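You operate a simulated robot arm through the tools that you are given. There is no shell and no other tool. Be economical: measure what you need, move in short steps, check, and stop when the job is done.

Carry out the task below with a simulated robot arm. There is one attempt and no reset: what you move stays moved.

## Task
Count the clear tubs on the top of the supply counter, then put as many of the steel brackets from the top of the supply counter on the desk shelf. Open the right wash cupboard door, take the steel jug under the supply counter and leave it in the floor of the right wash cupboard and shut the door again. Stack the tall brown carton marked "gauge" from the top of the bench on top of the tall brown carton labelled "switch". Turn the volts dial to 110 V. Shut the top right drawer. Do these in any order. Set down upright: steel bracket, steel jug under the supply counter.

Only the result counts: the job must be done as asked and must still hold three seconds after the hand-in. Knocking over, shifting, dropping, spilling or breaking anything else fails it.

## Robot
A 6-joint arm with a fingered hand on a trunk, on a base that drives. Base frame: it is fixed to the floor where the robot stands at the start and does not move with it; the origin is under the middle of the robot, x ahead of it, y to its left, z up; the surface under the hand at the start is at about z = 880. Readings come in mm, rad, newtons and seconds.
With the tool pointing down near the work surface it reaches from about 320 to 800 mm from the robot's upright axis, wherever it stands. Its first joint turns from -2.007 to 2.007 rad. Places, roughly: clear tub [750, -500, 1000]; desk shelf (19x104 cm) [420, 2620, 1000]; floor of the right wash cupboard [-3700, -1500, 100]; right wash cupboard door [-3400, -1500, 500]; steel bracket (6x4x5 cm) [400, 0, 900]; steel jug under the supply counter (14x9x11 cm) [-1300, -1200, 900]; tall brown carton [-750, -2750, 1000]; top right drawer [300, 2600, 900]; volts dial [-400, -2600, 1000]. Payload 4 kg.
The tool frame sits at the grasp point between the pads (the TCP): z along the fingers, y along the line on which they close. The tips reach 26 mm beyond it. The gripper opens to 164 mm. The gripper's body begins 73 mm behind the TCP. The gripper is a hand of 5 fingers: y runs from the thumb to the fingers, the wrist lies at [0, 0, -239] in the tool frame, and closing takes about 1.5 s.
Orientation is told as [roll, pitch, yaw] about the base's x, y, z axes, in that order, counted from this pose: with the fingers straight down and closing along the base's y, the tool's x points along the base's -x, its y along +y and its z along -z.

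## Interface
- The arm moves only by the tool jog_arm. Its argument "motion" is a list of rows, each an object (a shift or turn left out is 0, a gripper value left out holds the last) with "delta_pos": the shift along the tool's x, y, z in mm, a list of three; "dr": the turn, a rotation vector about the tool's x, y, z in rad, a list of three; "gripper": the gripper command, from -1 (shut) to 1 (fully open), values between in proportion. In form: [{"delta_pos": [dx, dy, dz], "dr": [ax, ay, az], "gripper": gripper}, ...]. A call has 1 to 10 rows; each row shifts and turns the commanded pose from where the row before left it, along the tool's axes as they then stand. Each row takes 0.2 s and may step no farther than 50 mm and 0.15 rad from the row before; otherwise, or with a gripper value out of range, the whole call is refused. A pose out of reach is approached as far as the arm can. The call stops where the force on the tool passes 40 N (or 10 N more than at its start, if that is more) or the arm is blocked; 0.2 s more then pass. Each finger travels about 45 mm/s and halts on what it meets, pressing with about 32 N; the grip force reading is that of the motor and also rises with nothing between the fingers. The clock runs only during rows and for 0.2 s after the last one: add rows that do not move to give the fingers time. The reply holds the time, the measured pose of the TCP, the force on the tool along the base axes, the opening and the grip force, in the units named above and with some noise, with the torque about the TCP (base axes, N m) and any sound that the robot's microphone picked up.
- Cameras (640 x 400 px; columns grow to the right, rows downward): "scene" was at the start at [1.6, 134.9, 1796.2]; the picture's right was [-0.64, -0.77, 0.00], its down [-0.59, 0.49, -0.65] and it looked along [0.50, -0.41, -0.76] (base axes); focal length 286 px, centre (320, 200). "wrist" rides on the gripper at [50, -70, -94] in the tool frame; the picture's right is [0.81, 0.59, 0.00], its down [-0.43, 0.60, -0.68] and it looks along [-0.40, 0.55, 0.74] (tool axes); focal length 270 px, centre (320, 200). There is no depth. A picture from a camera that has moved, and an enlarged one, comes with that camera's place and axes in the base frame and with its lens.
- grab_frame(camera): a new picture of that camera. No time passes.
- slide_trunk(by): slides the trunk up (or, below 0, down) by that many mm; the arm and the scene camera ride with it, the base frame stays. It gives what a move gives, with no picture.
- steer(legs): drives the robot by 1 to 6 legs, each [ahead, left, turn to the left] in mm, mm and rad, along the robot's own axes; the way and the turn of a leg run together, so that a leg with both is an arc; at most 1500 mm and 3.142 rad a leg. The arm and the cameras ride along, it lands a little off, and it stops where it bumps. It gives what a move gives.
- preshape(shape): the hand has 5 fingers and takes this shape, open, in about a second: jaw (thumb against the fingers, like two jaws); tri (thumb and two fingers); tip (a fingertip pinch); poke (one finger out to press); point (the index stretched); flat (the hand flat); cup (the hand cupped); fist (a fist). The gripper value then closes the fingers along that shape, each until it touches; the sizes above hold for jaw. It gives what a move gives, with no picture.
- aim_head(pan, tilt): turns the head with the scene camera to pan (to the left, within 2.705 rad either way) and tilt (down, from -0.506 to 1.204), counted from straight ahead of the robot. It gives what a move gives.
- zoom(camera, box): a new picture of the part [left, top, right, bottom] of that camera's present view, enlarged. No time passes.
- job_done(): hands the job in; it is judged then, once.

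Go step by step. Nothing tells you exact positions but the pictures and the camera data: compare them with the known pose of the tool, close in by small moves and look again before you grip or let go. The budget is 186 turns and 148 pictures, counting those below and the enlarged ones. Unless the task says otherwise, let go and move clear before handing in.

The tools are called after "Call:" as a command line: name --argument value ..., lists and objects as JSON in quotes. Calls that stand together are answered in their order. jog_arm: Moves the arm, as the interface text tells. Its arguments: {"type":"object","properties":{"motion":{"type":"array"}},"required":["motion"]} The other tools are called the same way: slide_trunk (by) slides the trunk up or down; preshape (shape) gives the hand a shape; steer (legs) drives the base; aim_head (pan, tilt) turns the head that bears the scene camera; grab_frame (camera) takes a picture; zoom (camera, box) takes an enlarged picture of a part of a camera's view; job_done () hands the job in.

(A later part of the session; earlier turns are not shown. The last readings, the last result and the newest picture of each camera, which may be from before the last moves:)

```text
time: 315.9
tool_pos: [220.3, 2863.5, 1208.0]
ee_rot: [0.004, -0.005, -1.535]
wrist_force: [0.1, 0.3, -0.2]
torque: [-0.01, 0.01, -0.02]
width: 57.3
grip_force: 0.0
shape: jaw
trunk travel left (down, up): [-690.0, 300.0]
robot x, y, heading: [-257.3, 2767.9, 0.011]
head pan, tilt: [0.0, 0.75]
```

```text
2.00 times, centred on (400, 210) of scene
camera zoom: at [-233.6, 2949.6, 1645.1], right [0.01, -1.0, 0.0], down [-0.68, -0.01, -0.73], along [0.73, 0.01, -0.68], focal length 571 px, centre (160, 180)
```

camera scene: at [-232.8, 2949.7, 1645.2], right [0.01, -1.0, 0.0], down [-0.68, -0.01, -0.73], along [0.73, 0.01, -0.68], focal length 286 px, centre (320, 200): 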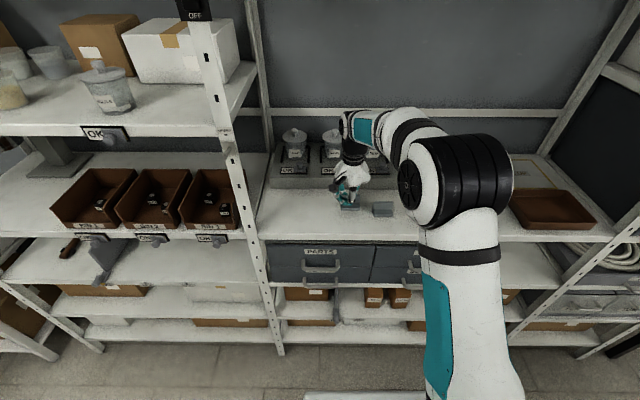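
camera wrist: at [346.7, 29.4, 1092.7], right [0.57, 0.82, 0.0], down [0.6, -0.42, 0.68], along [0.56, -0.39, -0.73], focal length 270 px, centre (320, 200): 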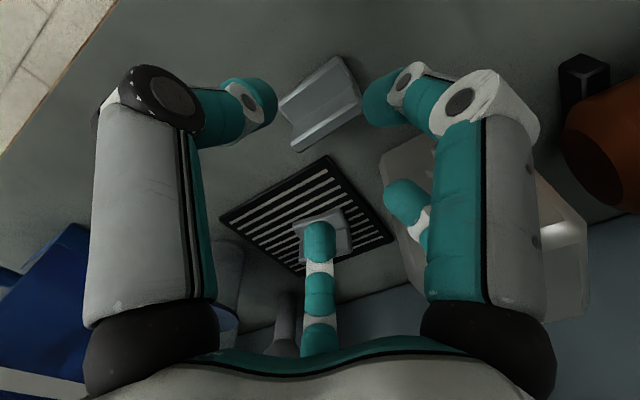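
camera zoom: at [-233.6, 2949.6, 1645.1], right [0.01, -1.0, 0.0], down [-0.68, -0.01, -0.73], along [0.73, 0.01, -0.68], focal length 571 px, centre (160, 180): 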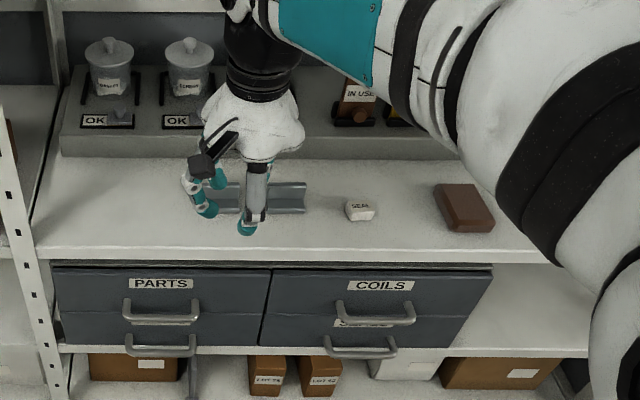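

Both brackets stand on the desk shelf and the drawer is shut. Next I drive down to the bench for the cartons and the dial.

Call:
steer --legs '[[0, -1400, 0], [0, -1350, 0.01]]'

```text
time: 320.2
tool_pos: [231.7, 2052.5, 1209.8]
ee_rot: [0.007, 0.009, -1.507]
wrist_force: [-1.2, 15.0, -2.4]
torque: [-0.35, 0.06, 0.7]
width: 56.1
grip_force: 0.0
shape: jaw
trunk travel left (down, up): [-690.0, 300.0]
robot x, y, heading: [-243.9, 1937.7, 0.023]
head pan, tilt: [0.0, 0.75]
stopped in leg 1: the force on the tool passed its limit at 75 N (the readings are from after the stop); the commanded pose is now the measured one
```

The hand touched the rack post while passing. I back away, retract the hand, and look.

Call:
steer --legs '[[0, 70, 0]]'

Call:
jog_arm --motion '[{"delta_pos": [0, -40, 0], "gripper": -1}, {"delta_pos": [0, -40, 0]}, {"delta_pos": [0, -15, 0]}]'

Call:
aim_head --pan -0.3 --tilt 0.5

Call:
grab_frame --camera "scene"

```text
time: 321.2
tool_pos: [231.4, 2118.0, 1210.7]
ee_rot: [0.01, 0.009, -1.511]
wrist_force: [0.2, -0.1, -0.5]
torque: [-0.04, 0.01, 0.01]
width: 57.5
grip_force: 0.1
shape: jaw
trunk travel left (down, up): [-690.0, 300.0]
robot x, y, heading: [-244.4, 2004.4, 0.023]
head pan, tilt: [0.0, 0.75]
```

```text
time: 322.0
tool_pos: [134.7, 2109.6, 1209.9]
ee_rot: [0.008, 0.011, -1.51]
wrist_force: [-0.3, 0.5, -0.2]
torque: [0.01, 0.0, -0.02]
width: 0.1
grip_force: 0.1
shape: jaw
trunk travel left (down, up): [-690.0, 300.0]
robot x, y, heading: [-248.8, 2005.1, 0.025]
head pan, tilt: [0.0, 0.75]
```

```text
time: 322.8
tool_pos: [135.6, 2111.0, 1209.5]
ee_rot: [0.008, 0.011, -1.512]
wrist_force: [-0.1, -0.4, 0.1]
torque: [-0.01, 0.03, 0.01]
width: 0.2
grip_force: 32.2
shape: jaw
trunk travel left (down, up): [-690.0, 300.0]
robot x, y, heading: [-245.3, 2005.1, 0.023]
head pan, tilt: [-0.3, 0.499]
```

```text
50 pictures are left
camera scene: at [-218.8, 2162.8, 1667.1], right [-0.27, -0.96, 0.0], down [-0.46, 0.13, -0.88], along [0.84, -0.24, -0.48], focal length 286 px, centre (320, 200)
```

scene: 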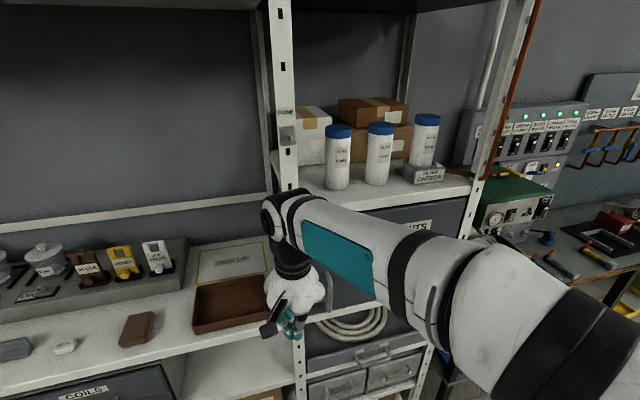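

Call:
steer --legs '[[0, -1400, -0.01], [-20, -1350, 0.01]]'

Call:
steer --legs '[[-40, -600, 0]]'

Call:
aim_head --pan -1.5 --tilt 0.5

Call:
grab_frame --camera "scene"

```text
time: 336.2
tool_pos: [88.3, -672.7, 1209.5]
ee_rot: [0.009, 0.012, -1.566]
wrist_force: [-0.1, -0.1, 0.5]
torque: [-0.02, 0.03, 0.04]
width: 0.2
grip_force: 31.5
shape: jaw
trunk travel left (down, up): [-690.0, 300.0]
robot x, y, heading: [-296.8, -758.0, -0.036]
head pan, tilt: [-0.3, 0.499]
```

```text
time: 339.6
tool_pos: [28.3, -1277.7, 1209.6]
ee_rot: [0.01, 0.009, -1.572]
wrist_force: [0.6, 0.6, -0.2]
torque: [0.03, -0.02, -0.03]
width: 0.0
grip_force: 32.0
shape: jaw
trunk travel left (down, up): [-690.0, 300.0]
robot x, y, heading: [-357.9, -1357.8, -0.044]
head pan, tilt: [-0.3, 0.499]
```

```text
time: 341.0
tool_pos: [29.1, -1277.9, 1209.3]
ee_rot: [0.007, 0.01, -1.574]
wrist_force: [0.3, -1.1, 0.5]
torque: [-0.01, 0.01, 0.03]
width: 0.0
grip_force: 32.2
shape: jaw
trunk travel left (down, up): [-690.0, 300.0]
robot x, y, heading: [-355.7, -1353.4, -0.04]
head pan, tilt: [-1.499, 0.499]
```

```text
49 pictures are left
camera scene: at [-404.8, -1263.6, 1667.2], right [-1.0, -0.03, 0.0], down [-0.02, 0.48, -0.88], along [0.03, -0.88, -0.48], focal length 286 px, centre (320, 200)
```

scene: 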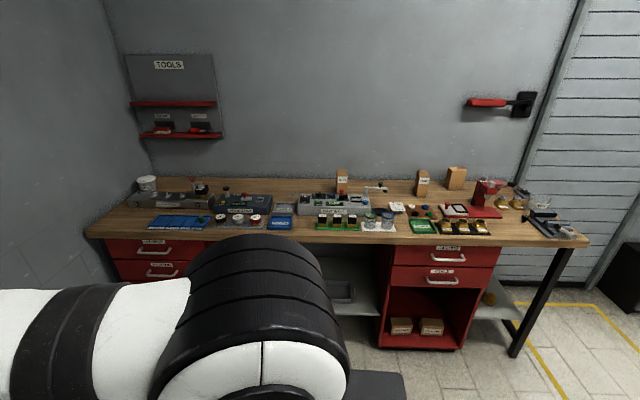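

Call:
zoom --camera "scene" --box '[280, 150, 520, 250]'

Call:
zoom --camera "scene" --box '[120, 160, 380, 250]'

```text
2.67 times, centred on (400, 200) of scene
camera zoom: at [-404.8, -1263.6, 1667.2], right [-1.0, -0.03, 0.0], down [-0.02, 0.48, -0.88], along [0.03, -0.88, -0.48], focal length 761 px, centre (107, 200)
```

zoom: 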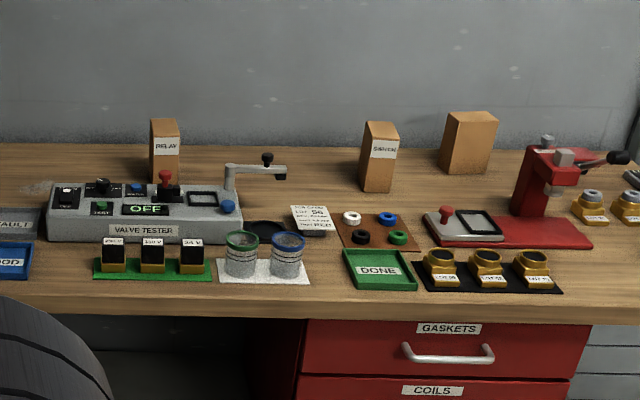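

```text
2.46 times, centred on (250, 205) of scene
camera zoom: at [-404.8, -1263.6, 1667.2], right [-1.0, -0.03, 0.0], down [-0.02, 0.48, -0.88], along [0.03, -0.88, -0.48], focal length 703 px, centre (492, 188)
```

zoom: 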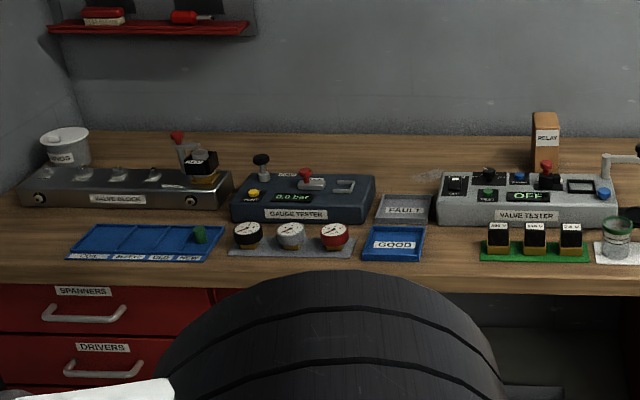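

Three cartons: RELAY, SWITCH and a third whose label is hidden from here; the volts dial is on the valve tester. I move to face the bench.

Call:
steer --legs '[[0, -520, 0], [0, 0, -1.53]]'

Call:
aim_head --pan -0.7 --tilt 0.6

Call:
grab_frame --camera "scene"

```text
time: 347.9
tool_pos: [-276.3, -2270.1, 1209.8]
ee_rot: [0.008, 0.01, -3.102]
wrist_force: [-0.1, 0.1, -0.6]
torque: [0.02, 0.01, -0.03]
width: 0.0
grip_force: 32.3
shape: jaw
trunk travel left (down, up): [-690.0, 300.0]
robot x, y, heading: [-370.0, -1888.8, -1.568]
head pan, tilt: [-1.499, 0.499]
```

```text
time: 349.0
tool_pos: [-274.7, -2271.3, 1209.9]
ee_rot: [0.008, 0.011, -3.101]
wrist_force: [0.3, 0.3, 0.7]
torque: [0.02, 0.02, 0.0]
width: 0.0
grip_force: 31.8
shape: jaw
trunk travel left (down, up): [-690.0, 300.0]
robot x, y, heading: [-375.3, -1886.4, -1.568]
head pan, tilt: [-0.7, 0.6]
```

```text
46 pictures are left
camera scene: at [-242.2, -1896.4, 1658.1], right [-0.77, 0.64, 0.0], down [0.36, 0.43, -0.83], along [-0.53, -0.63, -0.56], focal length 286 px, centre (320, 200)
```

scene: 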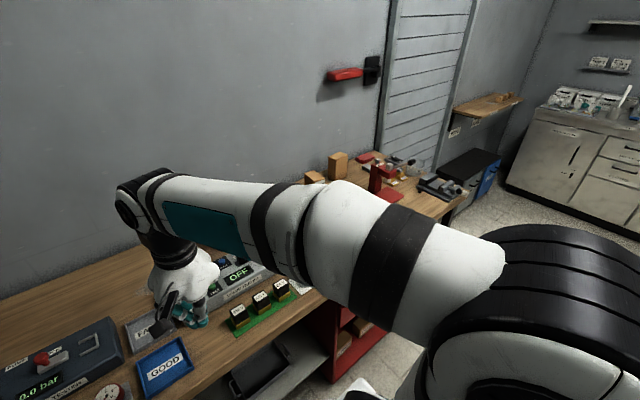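

Call:
steer --legs '[[0, -600, 0]]'

Call:
aim_head --pan 0.15 --tilt 0.7

Call:
grab_frame --camera "scene"

Call:
grab_frame --camera "wrist"

```text
time: 352.4
tool_pos: [-878.4, -2273.5, 1210.3]
ee_rot: [0.009, 0.012, -3.098]
wrist_force: [0.4, -0.4, 0.5]
torque: [-0.02, -0.05, 0.01]
width: 0.1
grip_force: 31.7
shape: jaw
trunk travel left (down, up): [-690.0, 300.0]
robot x, y, heading: [-979.4, -1890.9, -1.564]
head pan, tilt: [-0.7, 0.6]
```

```text
time: 353.6
tool_pos: [-877.9, -2272.8, 1210.1]
ee_rot: [0.007, 0.01, -3.098]
wrist_force: [-0.2, -0.1, -0.9]
torque: [-0.01, 0.0, 0.0]
width: 0.1
grip_force: 32.0
shape: jaw
trunk travel left (down, up): [-690.0, 300.0]
robot x, y, heading: [-978.3, -1891.3, -1.564]
head pan, tilt: [0.15, 0.7]
```

```text
45 pictures are left
camera scene: at [-776.4, -1915.1, 1649.4], right [-0.99, -0.16, 0.0], down [-0.1, 0.64, -0.77], along [0.12, -0.76, -0.64], focal length 286 px, centre (320, 200)
```

scene: 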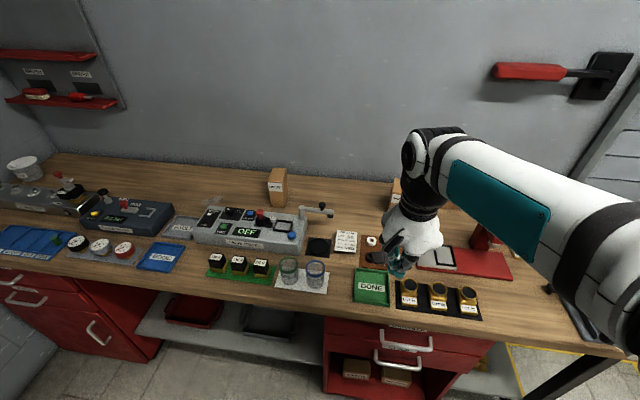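

```text
44 pictures are left
camera wrist: at [-830.9, -2200.6, 1301.4], right [0.83, -0.55, 0.01], down [-0.41, -0.61, 0.68], along [-0.37, -0.57, -0.73], focal length 270 px, centre (320, 200)
```

wrist: 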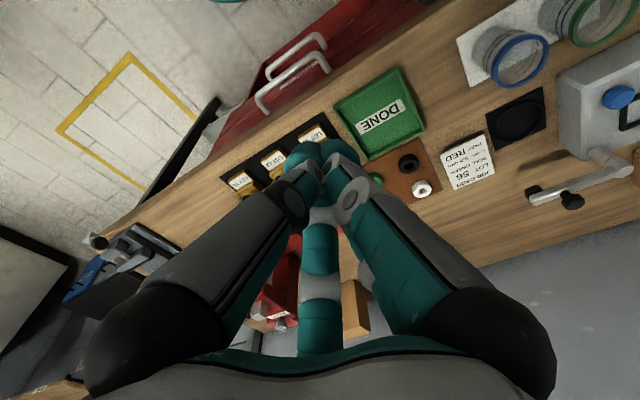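

Call:
steer --legs '[[0, -450, 0]]'

Call:
aim_head --pan 0.35 --tilt 0.6

Call:
grab_frame --camera "scene"

```text
time: 356.3
tool_pos: [-1326.8, -2276.8, 1210.0]
ee_rot: [0.009, 0.01, -3.098]
wrist_force: [-0.4, 0.1, 0.4]
torque: [0.01, -0.03, 0.01]
width: 0.0
grip_force: 31.6
shape: jaw
trunk travel left (down, up): [-690.0, 300.0]
robot x, y, heading: [-1428.4, -1890.5, -1.567]
head pan, tilt: [0.15, 0.7]
```

```text
time: 357.0
tool_pos: [-1327.1, -2275.4, 1210.0]
ee_rot: [0.009, 0.011, -3.097]
wrist_force: [0.4, 0.2, 0.5]
torque: [0.0, -0.03, 0.03]
width: 0.2
grip_force: 32.1
shape: jaw
trunk travel left (down, up): [-690.0, 300.0]
robot x, y, heading: [-1424.5, -1892.9, -1.565]
head pan, tilt: [0.351, 0.6]
```

```text
43 pictures are left
camera scene: at [-1207.4, -1917.2, 1658.0], right [-0.94, -0.35, 0.0], down [-0.2, 0.53, -0.82], along [0.29, -0.77, -0.57], focal length 286 px, centre (320, 200)
```

scene: 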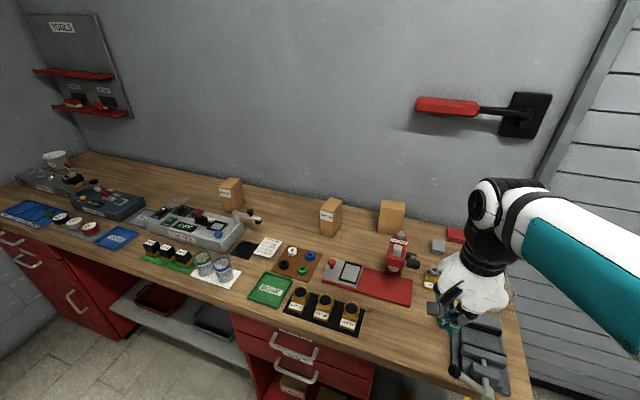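

Call:
zoom --camera "scene" --box '[300, 180, 460, 280]'

```text
4.00 times, centred on (380, 230) of scene
camera zoom: at [-1207.4, -1917.2, 1658.0], right [-0.94, -0.35, 0.0], down [-0.2, 0.53, -0.82], along [0.29, -0.77, -0.57], focal length 1142 px, centre (80, 80)
```

zoom: 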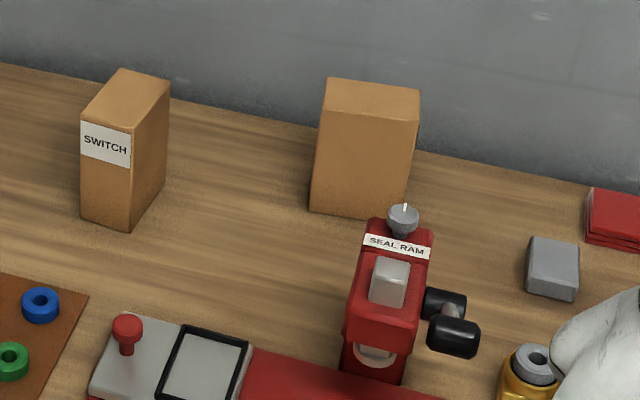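

The third carton carries no visible text from here, but the other two read RELAY and SWITCH, so it is "gauge"; it stands at about (-1160,-2825), 87×60 mm, top z≈1032. I drive in front of it, close to the bench.

Call:
steer --legs '[[0, 265, 0]]'

Call:
jog_arm --motion '[{"dr": [0, 0, -0.15], "gripper": 1}, {"dr": [0, 0, -0.15]}, {"dr": [0, 0, -0.15]}, {"dr": [0, 0, -0.15]}, {"dr": [0, 0, -0.15]}, {"dr": [0, 0, -0.15]}, {"dr": [0, 0, -0.15]}, {"dr": [0, 0, -0.15]}, {"dr": [0, 0, -0.15]}, {"dr": [0, 0, -0.15]}]'

Call:
steer --legs '[[125, 0, 0]]'

```text
time: 359.0
tool_pos: [-1049.4, -2274.3, 1209.3]
ee_rot: [0.01, 0.009, -3.103]
wrist_force: [0.7, -0.3, -0.2]
torque: [-0.03, 0.03, 0.01]
width: 0.2
grip_force: 32.2
shape: jaw
trunk travel left (down, up): [-690.0, 300.0]
robot x, y, heading: [-1147.1, -1889.1, -1.565]
head pan, tilt: [0.351, 0.6]
```

```text
time: 361.2
tool_pos: [-1050.4, -2276.1, 1210.3]
ee_rot: [0.01, -0.009, -1.603]
wrist_force: [-0.2, 0.6, -0.1]
torque: [-0.02, -0.03, 0.03]
width: 164.2
grip_force: 0.1
shape: jaw
trunk travel left (down, up): [-690.0, 300.0]
robot x, y, heading: [-1144.7, -1893.7, -1.569]
head pan, tilt: [0.351, 0.6]
```

```text
time: 362.4
tool_pos: [-1050.9, -2402.1, 1209.8]
ee_rot: [0.011, -0.007, -1.605]
wrist_force: [0.5, -0.5, 0.1]
torque: [0.04, -0.02, -0.01]
width: 163.9
grip_force: 0.2
shape: jaw
trunk travel left (down, up): [-690.0, 300.0]
robot x, y, heading: [-1148.1, -2020.5, -1.57]
head pan, tilt: [0.351, 0.6]
```

Call:
jog_arm --motion '[{"delta_pos": [0, 0, 45], "dr": [0, 0, -0.1]}, {"delta_pos": [-47, -13.6, 0]}, {"delta_pos": [-47, -13.6, 0]}, {"delta_pos": [-47, -13.6, 0]}, {"delta_pos": [-47, -13.6, 0]}, {"delta_pos": [-47, -13.6, 0]}, {"delta_pos": [-47, -13.6, 0]}, {"delta_pos": [-40, -13.6, 0]}]'

Call:
grab_frame --camera "wrist"

Call:
grab_frame --camera "scene"

```text
time: 364.2
tool_pos: [-1125.3, -2726.9, 1165.4]
ee_rot: [0.011, -0.014, -1.504]
wrist_force: [-0.7, 0.2, -0.3]
torque: [0.01, -0.01, -0.02]
width: 164.1
grip_force: 0.1
shape: jaw
out of reach, approached as far as the arm can: row 8
trunk travel left (down, up): [-690.0, 300.0]
robot x, y, heading: [-1147.5, -2018.2, -1.571]
head pan, tilt: [0.351, 0.6]
```

```text
41 pictures are left
camera wrist: at [-1198.8, -2679.1, 1255.9], right [0.53, 0.85, -0.01], down [0.62, -0.38, 0.69], along [0.58, -0.37, -0.73], focal length 270 px, centre (320, 200)
```

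wrist: 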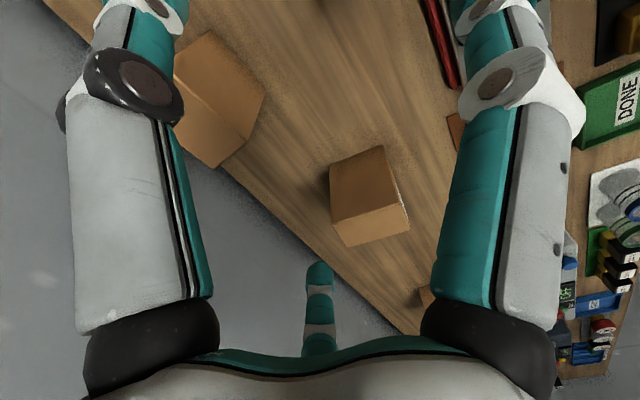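

```text
40 pictures are left
camera scene: at [-928.8, -2044.4, 1658.1], right [-0.94, -0.34, 0.0], down [-0.19, 0.53, -0.82], along [0.28, -0.77, -0.57], focal length 286 px, centre (320, 200)
```

scene: 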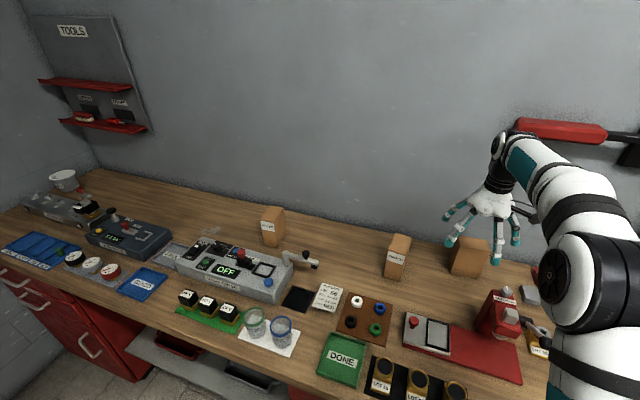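

The carton is just beyond reach at this height; raising the trunk lets the arm extend lower and further.

Call:
slide_trunk --by 200

Call:
jog_arm --motion '[{"delta_pos": [0, 0, 48]}, {"delta_pos": [0, 0, 48]}, {"delta_pos": [0, 0, 48]}, {"delta_pos": [0, 0, 40]}, {"delta_pos": [-30, -35, 0]}, {"delta_pos": [-45, 0, 0]}]'

Call:
grab_frame --camera "wrist"

```text
time: 366.4
tool_pos: [-1125.3, -2723.9, 1366.4]
ee_rot: [0.008, -0.014, -1.505]
wrist_force: [-0.1, 0.3, 0.2]
torque: [0.01, 0.02, 0.0]
width: 163.6
grip_force: 0.1
shape: jaw
trunk travel left (down, up): [-890.0, 100.0]
robot x, y, heading: [-1149.9, -2020.3, -1.568]
head pan, tilt: [0.351, 0.6]
```

```text
time: 367.8
tool_pos: [-1151.7, -2806.9, 1178.8]
ee_rot: [0.011, -0.013, -1.504]
wrist_force: [-0.2, -0.8, -0.1]
torque: [0.05, 0.01, -0.01]
width: 164.0
grip_force: 0.0
shape: jaw
trunk travel left (down, up): [-890.0, 100.0]
robot x, y, heading: [-1145.7, -2018.5, -1.57]
head pan, tilt: [0.351, 0.6]
```

```text
39 pictures are left
camera wrist: at [-1224.6, -2760.0, 1270.1], right [0.53, 0.85, -0.01], down [0.62, -0.38, 0.69], along [0.58, -0.37, -0.73], focal length 270 px, centre (320, 200)
```

wrist: 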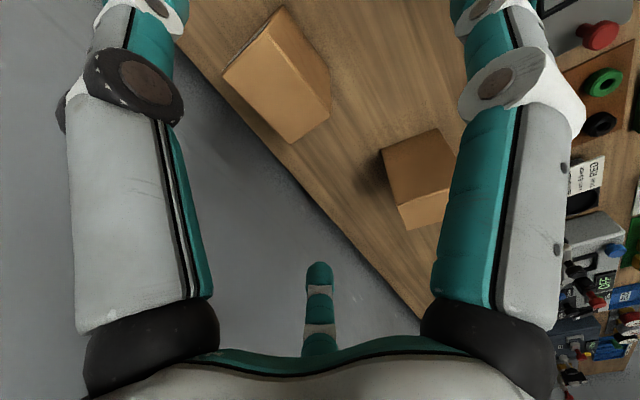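

The carton top is centred near (-1162,-2840), turned about 0.15 rad. I edge the base forward a little, align and descend around it.

Call:
steer --legs '[[30, 0, 0]]'

Call:
jog_arm --motion '[{"delta_pos": [0, -8, 0], "dr": [0, 0, -0.09]}, {"delta_pos": [0, 0, 45]}, {"delta_pos": [0, 0, 45]}]'

Call:
grab_frame --camera "wrist"

```text
time: 368.6
tool_pos: [-1151.9, -2836.5, 1179.7]
ee_rot: [0.007, -0.013, -1.507]
wrist_force: [-0.1, -0.4, -0.3]
torque: [0.04, -0.04, 0.02]
width: 164.0
grip_force: 0.0
shape: jaw
trunk travel left (down, up): [-890.0, 100.0]
robot x, y, heading: [-1144.6, -2050.5, -1.569]
head pan, tilt: [0.351, 0.6]
```

```text
time: 369.4
tool_pos: [-1159.8, -2837.2, 1090.1]
ee_rot: [0.009, -0.015, -1.413]
wrist_force: [0.3, 0.0, -0.3]
torque: [0.02, -0.03, 0.01]
width: 163.8
grip_force: 0.0
shape: jaw
trunk travel left (down, up): [-890.0, 100.0]
robot x, y, heading: [-1151.4, -2053.5, -1.57]
head pan, tilt: [0.351, 0.6]
```

```text
38 pictures are left
camera wrist: at [-1236.5, -2796.5, 1181.1], right [0.45, 0.89, -0.01], down [0.65, -0.32, 0.69], along [0.61, -0.32, -0.72], focal length 270 px, centre (320, 200)
```

wrist: 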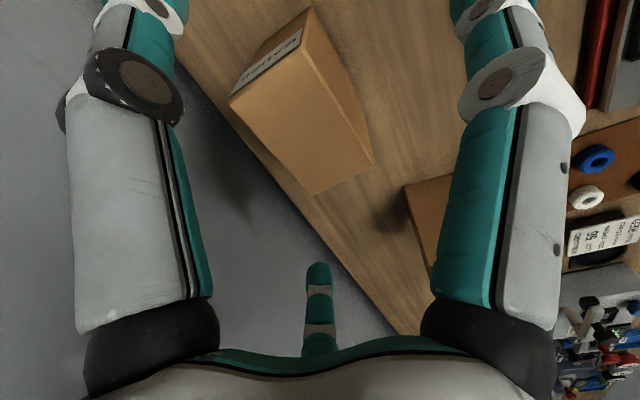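

The label GAUGE shows on its side. The hand is centred over it; I descend and grip.

Call:
jog_arm --motion '[{"delta_pos": [0, 0, 45]}, {"delta_pos": [0, 0, 42]}, {"gripper": -1}, {}, {}, {}, {}, {}, {}]'

Call:
jog_arm --motion '[{"delta_pos": [0, 0, -30]}, {"delta_pos": [0, 0, -40]}, {"delta_pos": [0, 0, -45]}, {"delta_pos": [0, 0, -45]}, {"delta_pos": [0, 0, -10]}]'

Call:
grab_frame --camera "scene"

```text
time: 371.4
tool_pos: [-1159.3, -2836.9, 1003.1]
ee_rot: [0.009, -0.014, -1.415]
wrist_force: [0.1, -0.6, -0.4]
torque: [-0.02, 0.11, -0.02]
width: 74.2
grip_force: 20.0
shape: jaw
trunk travel left (down, up): [-890.0, 100.0]
robot x, y, heading: [-1145.1, -2050.1, -1.567]
head pan, tilt: [0.351, 0.6]
```

```text
time: 372.6
tool_pos: [-1160.0, -2837.7, 1175.2]
ee_rot: [0.008, -0.014, -1.414]
wrist_force: [0.0, -1.0, -1.3]
torque: [0.02, 0.0, 0.0]
width: 71.5
grip_force: 32.0
shape: jaw
trunk travel left (down, up): [-890.0, 100.0]
robot x, y, heading: [-1144.1, -2050.7, -1.571]
head pan, tilt: [0.351, 0.6]
```

```text
37 pictures are left
camera scene: at [-928.3, -2074.3, 1858.0], right [-0.94, -0.34, 0.0], down [-0.2, 0.53, -0.82], along [0.28, -0.77, -0.57], focal length 286 px, centre (320, 200)
```

scene: 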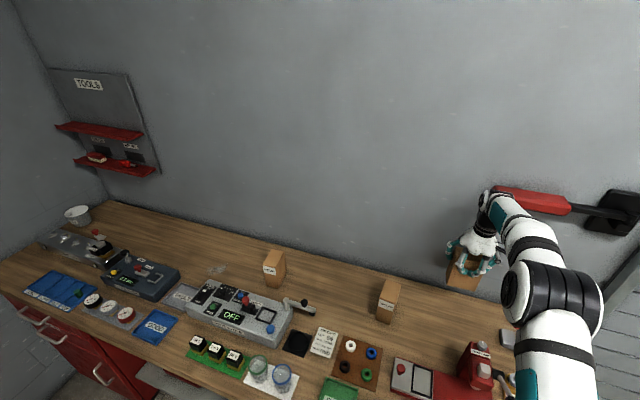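

Call:
zoom --camera "scene" --box '[350, 240, 510, 340]'

```text
4.00 times, centred on (430, 290) of scene
camera zoom: at [-928.3, -2074.3, 1858.0], right [-0.94, -0.34, 0.0], down [-0.2, 0.53, -0.82], along [0.28, -0.77, -0.57], focal length 1142 px, centre (-120, -160)
```

zoom: 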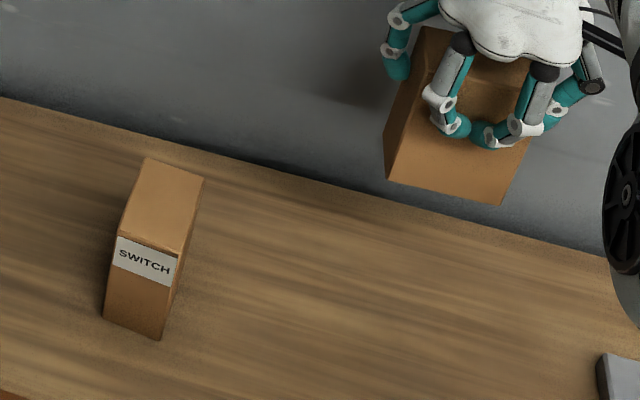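

The SWITCH carton's top is centred at (-944,-2750), z≈1036. I carry the gauge carton over it at height.

Call:
jog_arm --motion '[{"delta_pos": [11.7, 46.2, 0]}, {"delta_pos": [11.7, 46.2, 0]}, {"delta_pos": [11.7, 46.2, 0]}, {"delta_pos": [11.7, 46.2, 0]}, {"delta_pos": [11.7, 46.2, 0]}]'

Call:
grab_frame --camera "scene"

```text
time: 373.8
tool_pos: [-935.5, -2737.8, 1174.0]
ee_rot: [0.007, -0.016, -1.416]
wrist_force: [0.4, 0.3, -2.4]
torque: [0.01, 0.02, 0.0]
width: 71.4
grip_force: 31.7
shape: jaw
trunk travel left (down, up): [-890.0, 100.0]
robot x, y, heading: [-1147.0, -2049.7, -1.57]
head pan, tilt: [0.351, 0.6]
```

```text
35 pictures are left
camera scene: at [-926.3, -2072.7, 1857.8], right [-0.94, -0.35, 0.0], down [-0.2, 0.53, -0.83], along [0.28, -0.77, -0.56], focal length 286 px, centre (320, 200)
```

scene: 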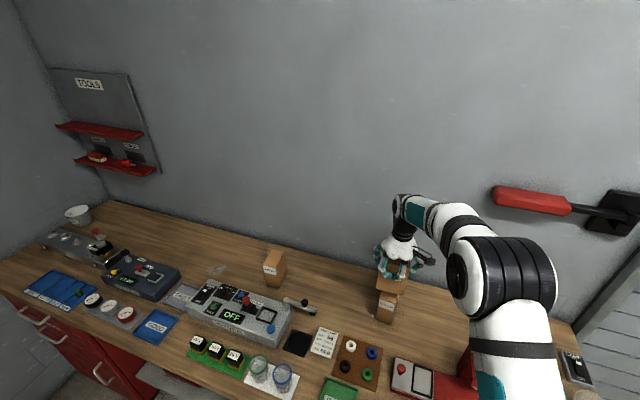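

Call:
jog_arm --motion '[{"delta_pos": [-5, -6, 0]}, {"delta_pos": [0, 0, 25]}, {"delta_pos": [0, 0, 10]}]'

Call:
zoom --camera "scene" --box '[340, 230, 450, 330]'

```text
time: 374.6
tool_pos: [-943.0, -2747.8, 1138.8]
ee_rot: [0.009, -0.013, -1.413]
wrist_force: [0.3, 1.0, -2.3]
torque: [0.03, 0.03, 0.02]
width: 71.4
grip_force: 31.9
shape: jaw
trunk travel left (down, up): [-890.0, 100.0]
robot x, y, heading: [-1144.7, -2046.0, -1.569]
head pan, tilt: [0.351, 0.6]
```

```text
4.00 times, centred on (395, 280) of scene
camera zoom: at [-928.2, -2073.6, 1858.1], right [-0.94, -0.34, 0.0], down [-0.2, 0.53, -0.82], along [0.28, -0.77, -0.57], focal length 1142 px, centre (20, -120)
```

zoom: 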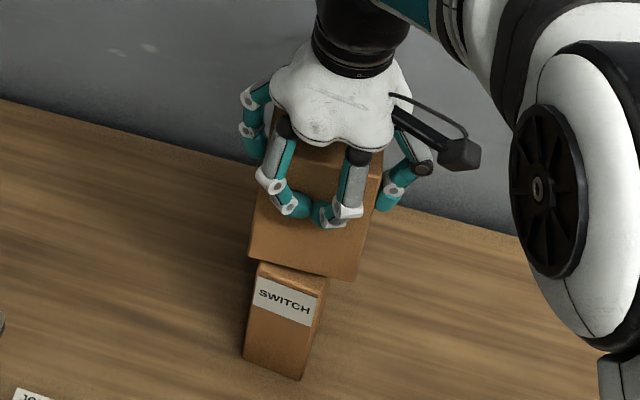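

Call:
jog_arm --motion '[{"delta_pos": [-7, 2, 0]}, {"delta_pos": [0, 0, 6]}, {"delta_pos": [0, 0, 4]}, {"delta_pos": [0, 0, 3]}, {"delta_pos": [0, 0, 3]}]'

```text
time: 375.8
tool_pos: [-941.0, -2754.2, 1131.0]
ee_rot: [0.008, -0.023, -1.414]
wrist_force: [0.5, 0.6, 35.2]
torque: [-0.51, 0.04, 0.0]
width: 71.4
grip_force: 31.9
shape: jaw
trunk travel left (down, up): [-890.0, 100.0]
robot x, y, heading: [-1144.4, -2050.6, -1.574]
head pan, tilt: [0.351, 0.6]
```

Call:
jog_arm --motion '[{"delta_pos": [0, 0, -3]}, {"gripper": 0.3}, {}, {}, {"gripper": 1}, {}, {}, {}]'

Call:
jog_arm --motion '[{"delta_pos": [0, 0, -25]}, {"delta_pos": [0, 0, -45]}, {"delta_pos": [0, 0, -45]}, {"delta_pos": [0, 0, -45]}]'

Call:
zoom --camera "scene" --box '[330, 200, 460, 330]'

```text
time: 377.6
tool_pos: [-942.3, -2754.5, 1128.5]
ee_rot: [0.01, -0.017, -1.413]
wrist_force: [0.0, -0.5, -0.5]
torque: [-0.03, -0.02, 0.0]
width: 164.0
grip_force: 0.0
shape: jaw
trunk travel left (down, up): [-890.0, 100.0]
robot x, y, heading: [-1153.5, -2049.4, -1.573]
head pan, tilt: [0.351, 0.6]
```

```text
time: 378.6
tool_pos: [-945.5, -2748.4, 1287.9]
ee_rot: [0.009, -0.016, -1.415]
wrist_force: [0.1, 0.3, 0.2]
torque: [0.05, -0.03, -0.03]
width: 164.1
grip_force: 0.0
shape: jaw
trunk travel left (down, up): [-890.0, 100.0]
robot x, y, heading: [-1147.6, -2051.5, -1.565]
head pan, tilt: [0.351, 0.6]
```

```text
3.08 times, centred on (395, 265) of scene
camera zoom: at [-928.6, -2072.5, 1858.0], right [-0.94, -0.34, 0.0], down [-0.19, 0.53, -0.83], along [0.28, -0.77, -0.56], focal length 878 px, centre (89, 0)
```

zoom: 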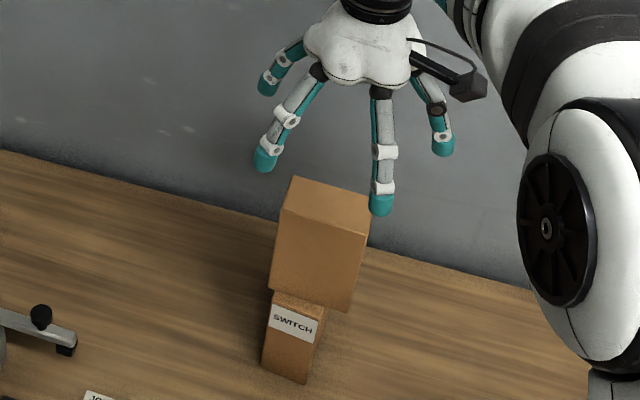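

The gauge carton rests on SWITCH. Now the volts dial on the valve tester: I zoom in on it.

Call:
zoom --camera "scene" --box '[170, 265, 320, 360]'

Call:
steer --legs '[[-60, 0, 0], [0, 560, 0]]'

```text
4.21 times, centred on (245, 312) of scene
camera zoom: at [-928.6, -2072.5, 1858.0], right [-0.94, -0.34, 0.0], down [-0.19, 0.53, -0.83], along [0.28, -0.77, -0.56], focal length 1202 px, centre (636, -274)
```

zoom: 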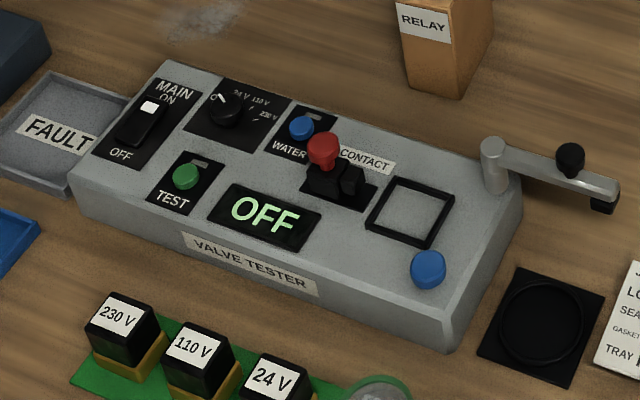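

```text
time: 382.4
tool_pos: [-380.5, -2684.0, 1285.6]
ee_rot: [0.007, -0.015, -1.41]
wrist_force: [0.6, -0.4, 0.0]
torque: [0.02, 0.02, -0.02]
width: 163.8
grip_force: 0.1
shape: jaw
trunk travel left (down, up): [-890.0, 100.0]
robot x, y, heading: [-588.1, -1987.2, -1.561]
head pan, tilt: [0.351, 0.6]
```

Call:
jog_arm --motion '[{"delta_pos": [38, -30, 0]}, {"delta_pos": [38, -30, 0]}, {"delta_pos": [38, -30, 0]}, {"delta_pos": [38, -30, 0]}, {"delta_pos": [38, -30, 0]}, {"delta_pos": [30, -38, 0]}, {"delta_pos": [30, -38, 0]}, {"delta_pos": [0, -45, 0]}, {"delta_pos": [0, -45, 0]}]'

Call:
aim_head --pan 0.0 --tilt 0.95

Call:
grab_frame --camera "scene"

```text
time: 384.4
tool_pos: [-733.8, -2488.6, 1279.8]
ee_rot: [0.009, -0.016, -1.409]
wrist_force: [0.6, -0.3, -0.3]
torque: [0.0, -0.02, 0.0]
width: 163.9
grip_force: 0.1
shape: jaw
trunk travel left (down, up): [-890.0, 100.0]
robot x, y, heading: [-588.6, -1984.8, -1.564]
head pan, tilt: [0.351, 0.6]
```

```text
time: 385.3
tool_pos: [-730.2, -2486.7, 1278.9]
ee_rot: [0.01, -0.015, -1.407]
wrist_force: [-0.2, 0.9, 0.2]
torque: [0.0, 0.03, 0.01]
width: 163.7
grip_force: 0.0
shape: jaw
trunk travel left (down, up): [-890.0, 100.0]
robot x, y, heading: [-584.5, -1981.4, -1.567]
head pan, tilt: [0.0, 0.949]
```

```text
31 pictures are left
camera scene: at [-398.4, -1997.6, 1829.7], right [-1.0, -0.01, 0.0], down [-0.01, 0.81, -0.58], along [0.01, -0.58, -0.81], focal length 286 px, centre (320, 200)
```

scene: 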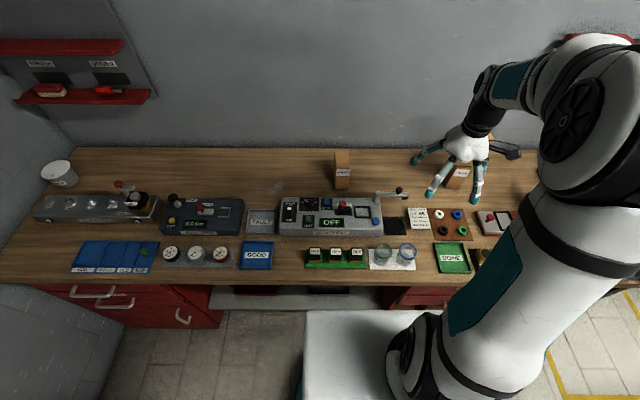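

Call:
zoom --camera "scene" --box '[290, 190, 350, 230]'

```text
10.00 times, centred on (320, 210) of scene
camera zoom: at [-398.4, -1997.6, 1829.7], right [-1.0, -0.01, 0.0], down [-0.01, 0.81, -0.58], along [0.01, -0.58, -0.81], focal length 2855 px, centre (320, 100)
```

zoom: 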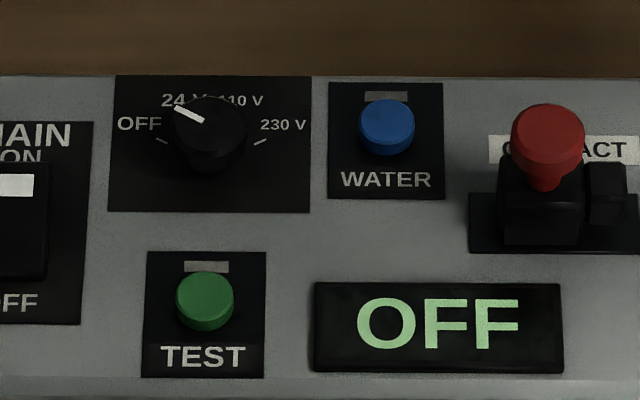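

The dial points at OFF (about −60°); 110 V is at about +20°, i.e. 80° clockwise, seen from above. The knob is at about (-349,-2589), top z≈985. I take a fingertip-pinch shape and go above it.

Call:
preshape --shape "tip"

Call:
jog_arm --motion '[{"delta_pos": [-20.3, 44.9, 0]}, {"delta_pos": [-20.3, 44.9, 0]}, {"delta_pos": [-20.3, 44.9, 0]}, {"delta_pos": [-20.3, 44.9, 0]}, {"delta_pos": [-20.3, 44.9, 0]}, {"delta_pos": [-20.3, 44.9, 0]}, {"delta_pos": [-20.3, 44.9, 0]}, {"delta_pos": [-20.3, 44.9, 0]}]'

Call:
jog_arm --motion '[{"delta_pos": [0, 0, 45], "dr": [0, 0, -0.135], "gripper": 0.0}, {"delta_pos": [0, 0, 45], "dr": [0, 0, -0.135]}, {"delta_pos": [0, 0, 45], "dr": [0, 0, -0.135]}, {"delta_pos": [0, 0, 45], "dr": [0, 0, -0.135]}]'

Call:
grab_frame --camera "wrist"

```text
time: 386.2
tool_pos: [-730.8, -2488.5, 1277.7]
ee_rot: [0.008, -0.016, -1.409]
wrist_force: [0.5, 0.1, 0.1]
torque: [-0.04, 0.0, -0.03]
width: 163.9
grip_force: 0.0
shape: tip
trunk travel left (down, up): [-890.0, 100.0]
robot x, y, heading: [-585.2, -1984.6, -1.557]
head pan, tilt: [0.0, 0.949]
```

```text
time: 388.0
tool_pos: [-349.8, -2591.4, 1287.5]
ee_rot: [0.007, -0.014, -1.41]
wrist_force: [-0.5, -0.1, 0.4]
torque: [0.01, 0.01, 0.01]
width: 163.7
grip_force: 0.1
shape: tip
trunk travel left (down, up): [-890.0, 100.0]
robot x, y, heading: [-585.6, -1984.6, -1.562]
head pan, tilt: [0.0, 0.949]
```

```text
time: 389.0
tool_pos: [-352.9, -2595.4, 1102.3]
ee_rot: [0.0, -0.015, -0.869]
wrist_force: [-0.3, -0.1, -0.5]
torque: [-0.01, -0.02, 0.01]
width: 82.6
grip_force: 0.0
shape: tip
trunk travel left (down, up): [-890.0, 100.0]
robot x, y, heading: [-584.8, -1984.7, -1.563]
head pan, tilt: [0.0, 0.949]
```

```text
29 pictures are left
camera wrist: at [-438.2, -2600.3, 1193.2], right [-0.08, 1.0, -0.01], down [0.73, 0.06, 0.68], along [0.68, 0.04, -0.73], focal length 270 px, centre (320, 200)
```

wrist: 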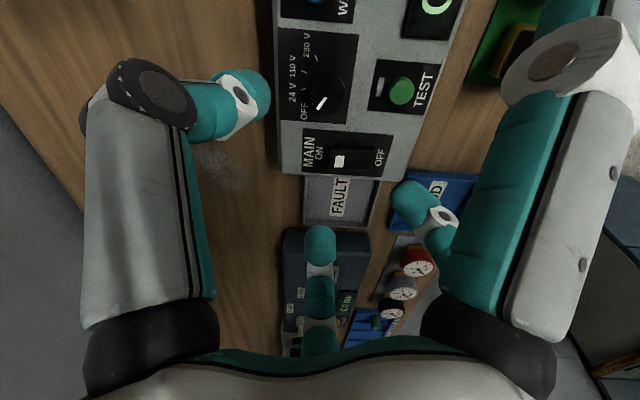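

Call:
jog_arm --motion '[{"delta_pos": [0, 0, 40]}, {"delta_pos": [0, 0, 40]}, {"delta_pos": [0, 0, 15]}, {"gripper": -0.3}, {}]'

Call:
grab_frame --camera "wrist"

Call:
zoom --camera "scene" --box '[270, 150, 390, 230]'

```text
time: 390.2
tool_pos: [-350.4, -2592.8, 1010.0]
ee_rot: [0.0, -0.019, -0.869]
wrist_force: [-0.1, 0.0, -0.4]
torque: [0.0, -0.03, -0.06]
width: 57.9
grip_force: 0.2
shape: tip
trunk travel left (down, up): [-890.0, 100.0]
robot x, y, heading: [-583.0, -1985.2, -1.564]
head pan, tilt: [0.0, 0.949]
```

```text
28 pictures are left
camera wrist: at [-436.6, -2598.2, 1101.3], right [-0.07, 1.0, -0.01], down [0.73, 0.06, 0.68], along [0.68, 0.04, -0.73], focal length 270 px, centre (320, 200)
```

wrist: 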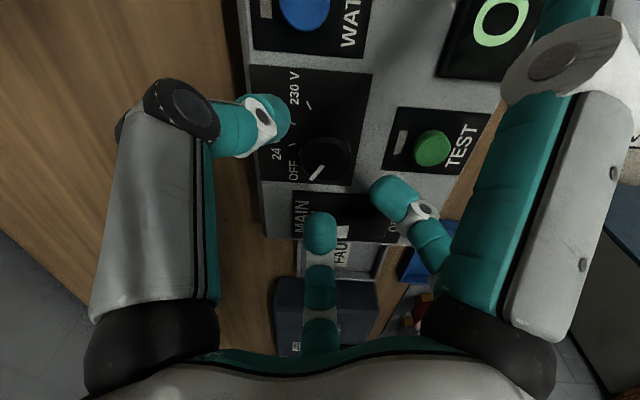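

```text
5.00 times, centred on (330, 190) of scene
camera zoom: at [-398.0, -1997.9, 1829.6], right [-1.0, -0.01, 0.0], down [-0.01, 0.81, -0.58], along [0.0, -0.58, -0.81], focal length 1428 px, centre (270, 250)
```

zoom: 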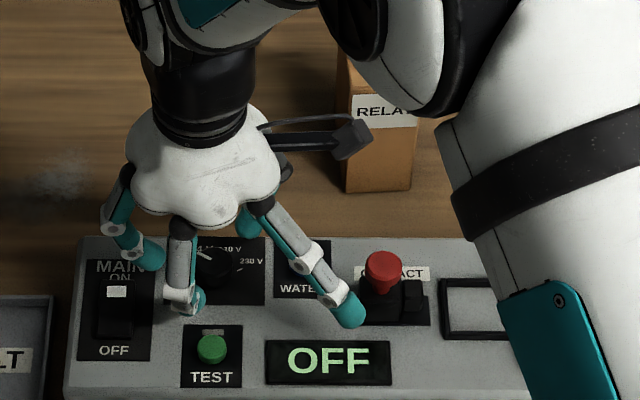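

Some fingers stay stretched over neighbouring controls in this shape. I rise and try the three-finger shape instead.

Call:
jog_arm --motion '[{"delta_pos": [0, 0, -45]}, {"delta_pos": [0, 0, -45]}, {"delta_pos": [0, 0, -30]}]'

Call:
preshape --shape "tri"

Call:
jog_arm --motion '[{"gripper": -0.4}, {}, {}, {}, {}, {}, {}]'

Call:
zoom --camera "scene" --box '[250, 110, 400, 230]'

```text
time: 391.0
tool_pos: [-351.7, -2591.3, 1128.9]
ee_rot: [-0.002, -0.018, -0.869]
wrist_force: [0.6, -0.7, -0.4]
torque: [0.0, -0.01, 0.0]
width: 57.7
grip_force: 0.0
shape: tip
trunk travel left (down, up): [-890.0, 100.0]
robot x, y, heading: [-585.6, -1983.4, -1.564]
head pan, tilt: [0.0, 0.949]
```

```text
time: 391.9
tool_pos: [-350.3, -2592.4, 1129.8]
ee_rot: [0.0, -0.017, -0.868]
wrist_force: [0.5, -0.2, -1.1]
torque: [0.01, 0.0, -0.02]
width: 164.0
grip_force: 0.0
shape: tri
trunk travel left (down, up): [-890.0, 100.0]
robot x, y, heading: [-583.2, -1983.9, -1.564]
head pan, tilt: [0.0, 0.949]
```

```text
time: 393.5
tool_pos: [-349.9, -2592.1, 1129.2]
ee_rot: [-0.001, -0.018, -0.869]
wrist_force: [-0.1, -0.4, 0.7]
torque: [0.0, 0.04, -0.02]
width: 49.4
grip_force: 0.1
shape: tri
trunk travel left (down, up): [-890.0, 100.0]
robot x, y, heading: [-587.2, -1987.1, -1.559]
head pan, tilt: [0.0, 0.949]
```

```text
3.33 times, centred on (325, 170) of scene
camera zoom: at [-398.1, -1997.6, 1829.6], right [-1.0, -0.01, 0.0], down [-0.01, 0.81, -0.58], along [0.0, -0.58, -0.81], focal length 952 px, centre (303, 300)
```

zoom: 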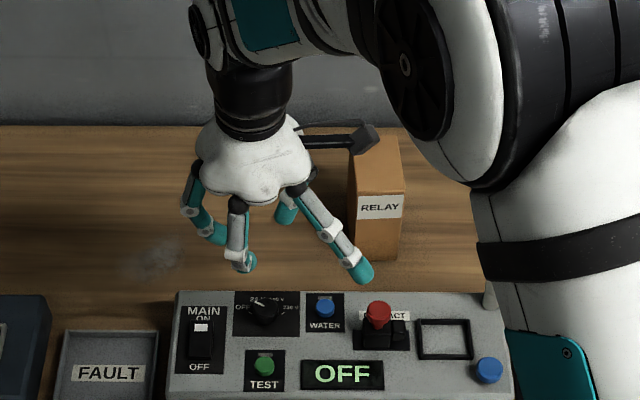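

Call:
preshape --shape "jaw"

Call:
jog_arm --motion '[{"gripper": -0.4}, {}, {}, {}, {}, {}, {}]'

Call:
zoom --camera "scene" --box '[250, 110, 400, 230]'

```text
time: 394.4
tool_pos: [-349.7, -2593.1, 1128.6]
ee_rot: [-0.002, -0.017, -0.869]
wrist_force: [0.4, -0.7, 0.5]
torque: [-0.02, 0.0, 0.02]
width: 163.9
grip_force: 0.0
shape: jaw
trunk travel left (down, up): [-890.0, 100.0]
robot x, y, heading: [-587.6, -1984.8, -1.561]
head pan, tilt: [0.0, 0.949]
```

```text
time: 396.0
tool_pos: [-350.0, -2591.7, 1129.4]
ee_rot: [-0.001, -0.018, -0.87]
wrist_force: [0.7, -1.2, 0.5]
torque: [0.01, 0.04, 0.0]
width: 49.4
grip_force: 0.1
shape: jaw
trunk travel left (down, up): [-890.0, 100.0]
robot x, y, heading: [-585.4, -1986.8, -1.564]
head pan, tilt: [0.0, 0.949]
```

```text
3.33 times, centred on (325, 170) of scene
camera zoom: at [-398.1, -1997.6, 1829.6], right [-1.0, -0.01, 0.0], down [-0.01, 0.81, -0.58], along [0.0, -0.58, -0.81], focal length 952 px, centre (303, 300)
```

zoom: 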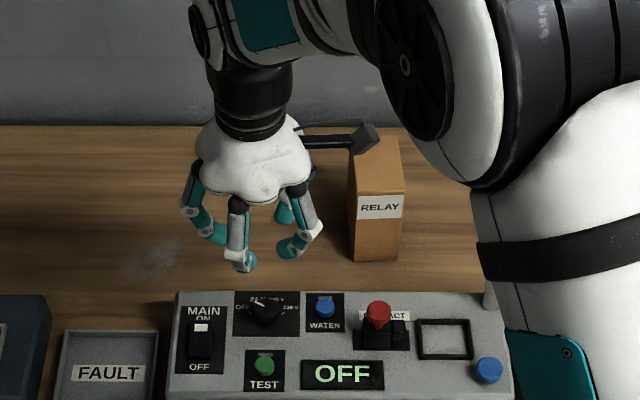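

Call:
jog_arm --motion '[{"delta_pos": [0, 0, 45]}, {"delta_pos": [0, 0, 45]}, {"delta_pos": [0, 0, 38]}]'

Call:
grab_frame --camera "wrist"

Call:
zoom --camera "scene" --box '[270, 150, 390, 230]'

```text
time: 396.8
tool_pos: [-349.1, -2596.7, 1001.0]
ee_rot: [-0.002, -0.019, -0.871]
wrist_force: [0.0, -0.3, 0.0]
torque: [0.02, 0.03, -0.01]
width: 49.6
grip_force: 0.1
shape: jaw
trunk travel left (down, up): [-890.0, 100.0]
robot x, y, heading: [-587.7, -1983.0, -1.563]
head pan, tilt: [0.0, 0.949]
```

```text
24 pictures are left
camera wrist: at [-435.8, -2602.5, 1091.2], right [-0.07, 1.0, -0.01], down [0.73, 0.06, 0.68], along [0.68, 0.04, -0.73], focal length 270 px, centre (320, 200)
```

wrist: 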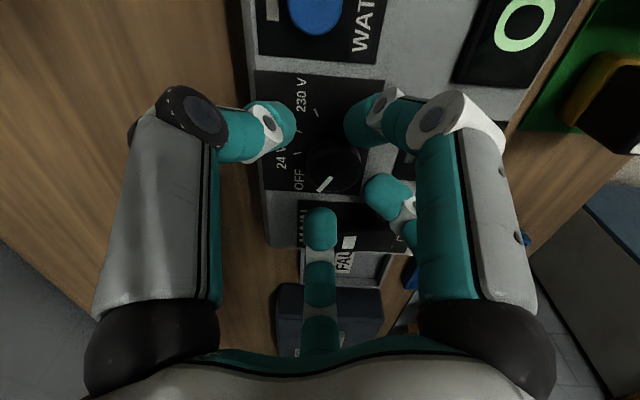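

```text
5.00 times, centred on (330, 190) of scene
camera zoom: at [-397.4, -1998.6, 1829.6], right [-1.0, -0.01, 0.0], down [-0.01, 0.81, -0.58], along [0.0, -0.58, -0.81], focal length 1428 px, centre (270, 250)
```

zoom: 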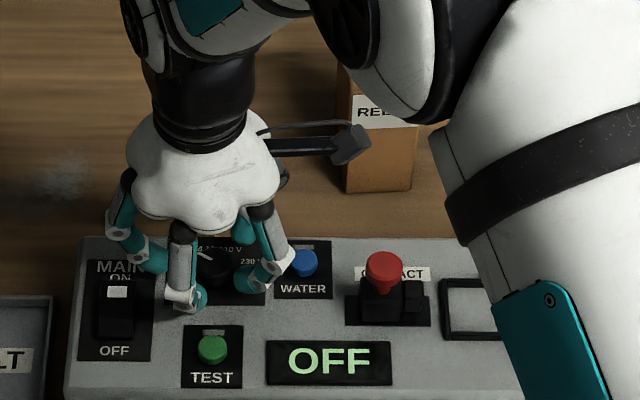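

Call:
jog_arm --motion '[{"delta_pos": [11, -3.8, 0]}, {"delta_pos": [0, 0, 8]}, {"delta_pos": [0, 0, 4], "gripper": -1}, {}, {}, {}, {}]'

```text
time: 398.4
tool_pos: [-358.8, -2589.4, 987.9]
ee_rot: [0.002, -0.012, -0.87]
wrist_force: [-1.2, 0.4, -25.8]
torque: [-0.03, 0.01, 0.02]
width: 20.1
grip_force: 32.1
shape: jaw
trunk travel left (down, up): [-890.0, 100.0]
robot x, y, heading: [-585.3, -1986.0, -1.56]
head pan, tilt: [0.0, 0.949]
```

The knob is gripped (20 mm). I turn 80° clockwise.

Call:
jog_arm --motion '[{"dr": [0, 0, 0.14]}, {"dr": [0, 0, 0.14]}, {"dr": [0, 0, 0.14]}, {"dr": [0, 0, 0.14]}, {"dr": [0, 0, 0.14]}, {"dr": [0, 0, 0.14]}, {"dr": [0, 0, 0.14]}, {"dr": [0, 0, 0.14]}, {"dr": [0, 0, 0.14]}, {"dr": [0, 0, 0.14]}]'

Call:
jog_arm --motion '[{"gripper": -0.4}, {}, {}, {}, {"delta_pos": [0, 0, -45]}, {"delta_pos": [0, 0, -45]}, {"delta_pos": [0, 0, -45]}, {"delta_pos": [0, 0, -45]}]'

Call:
zoom --camera "scene" --box '[285, 180, 365, 230]'

```text
time: 400.6
tool_pos: [-356.6, -2589.1, 987.6]
ee_rot: [0.01, -0.002, -2.271]
wrist_force: [8.3, 8.9, -34.5]
torque: [0.09, -0.01, 0.01]
width: 19.5
grip_force: 32.4
shape: jaw
trunk travel left (down, up): [-890.0, 100.0]
robot x, y, heading: [-584.8, -1984.3, -1.561]
head pan, tilt: [0.0, 0.949]
```

```text
time: 402.4
tool_pos: [-361.9, -2588.1, 1167.6]
ee_rot: [0.015, -0.002, -2.269]
wrist_force: [-0.5, -0.3, -0.1]
torque: [-0.01, -0.02, 0.0]
width: 48.9
grip_force: 0.1
shape: jaw
trunk travel left (down, up): [-890.0, 100.0]
robot x, y, heading: [-585.2, -1983.7, -1.562]
head pan, tilt: [0.0, 0.949]
```

```text
8.00 times, centred on (325, 205) of scene
camera zoom: at [-398.6, -1996.5, 1829.6], right [-1.0, -0.01, 0.0], down [-0.01, 0.81, -0.58], along [0.0, -0.58, -0.81], focal length 2284 px, centre (280, 160)
```

zoom: 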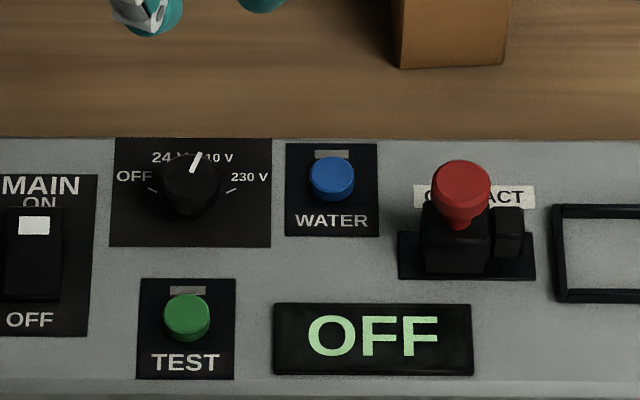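

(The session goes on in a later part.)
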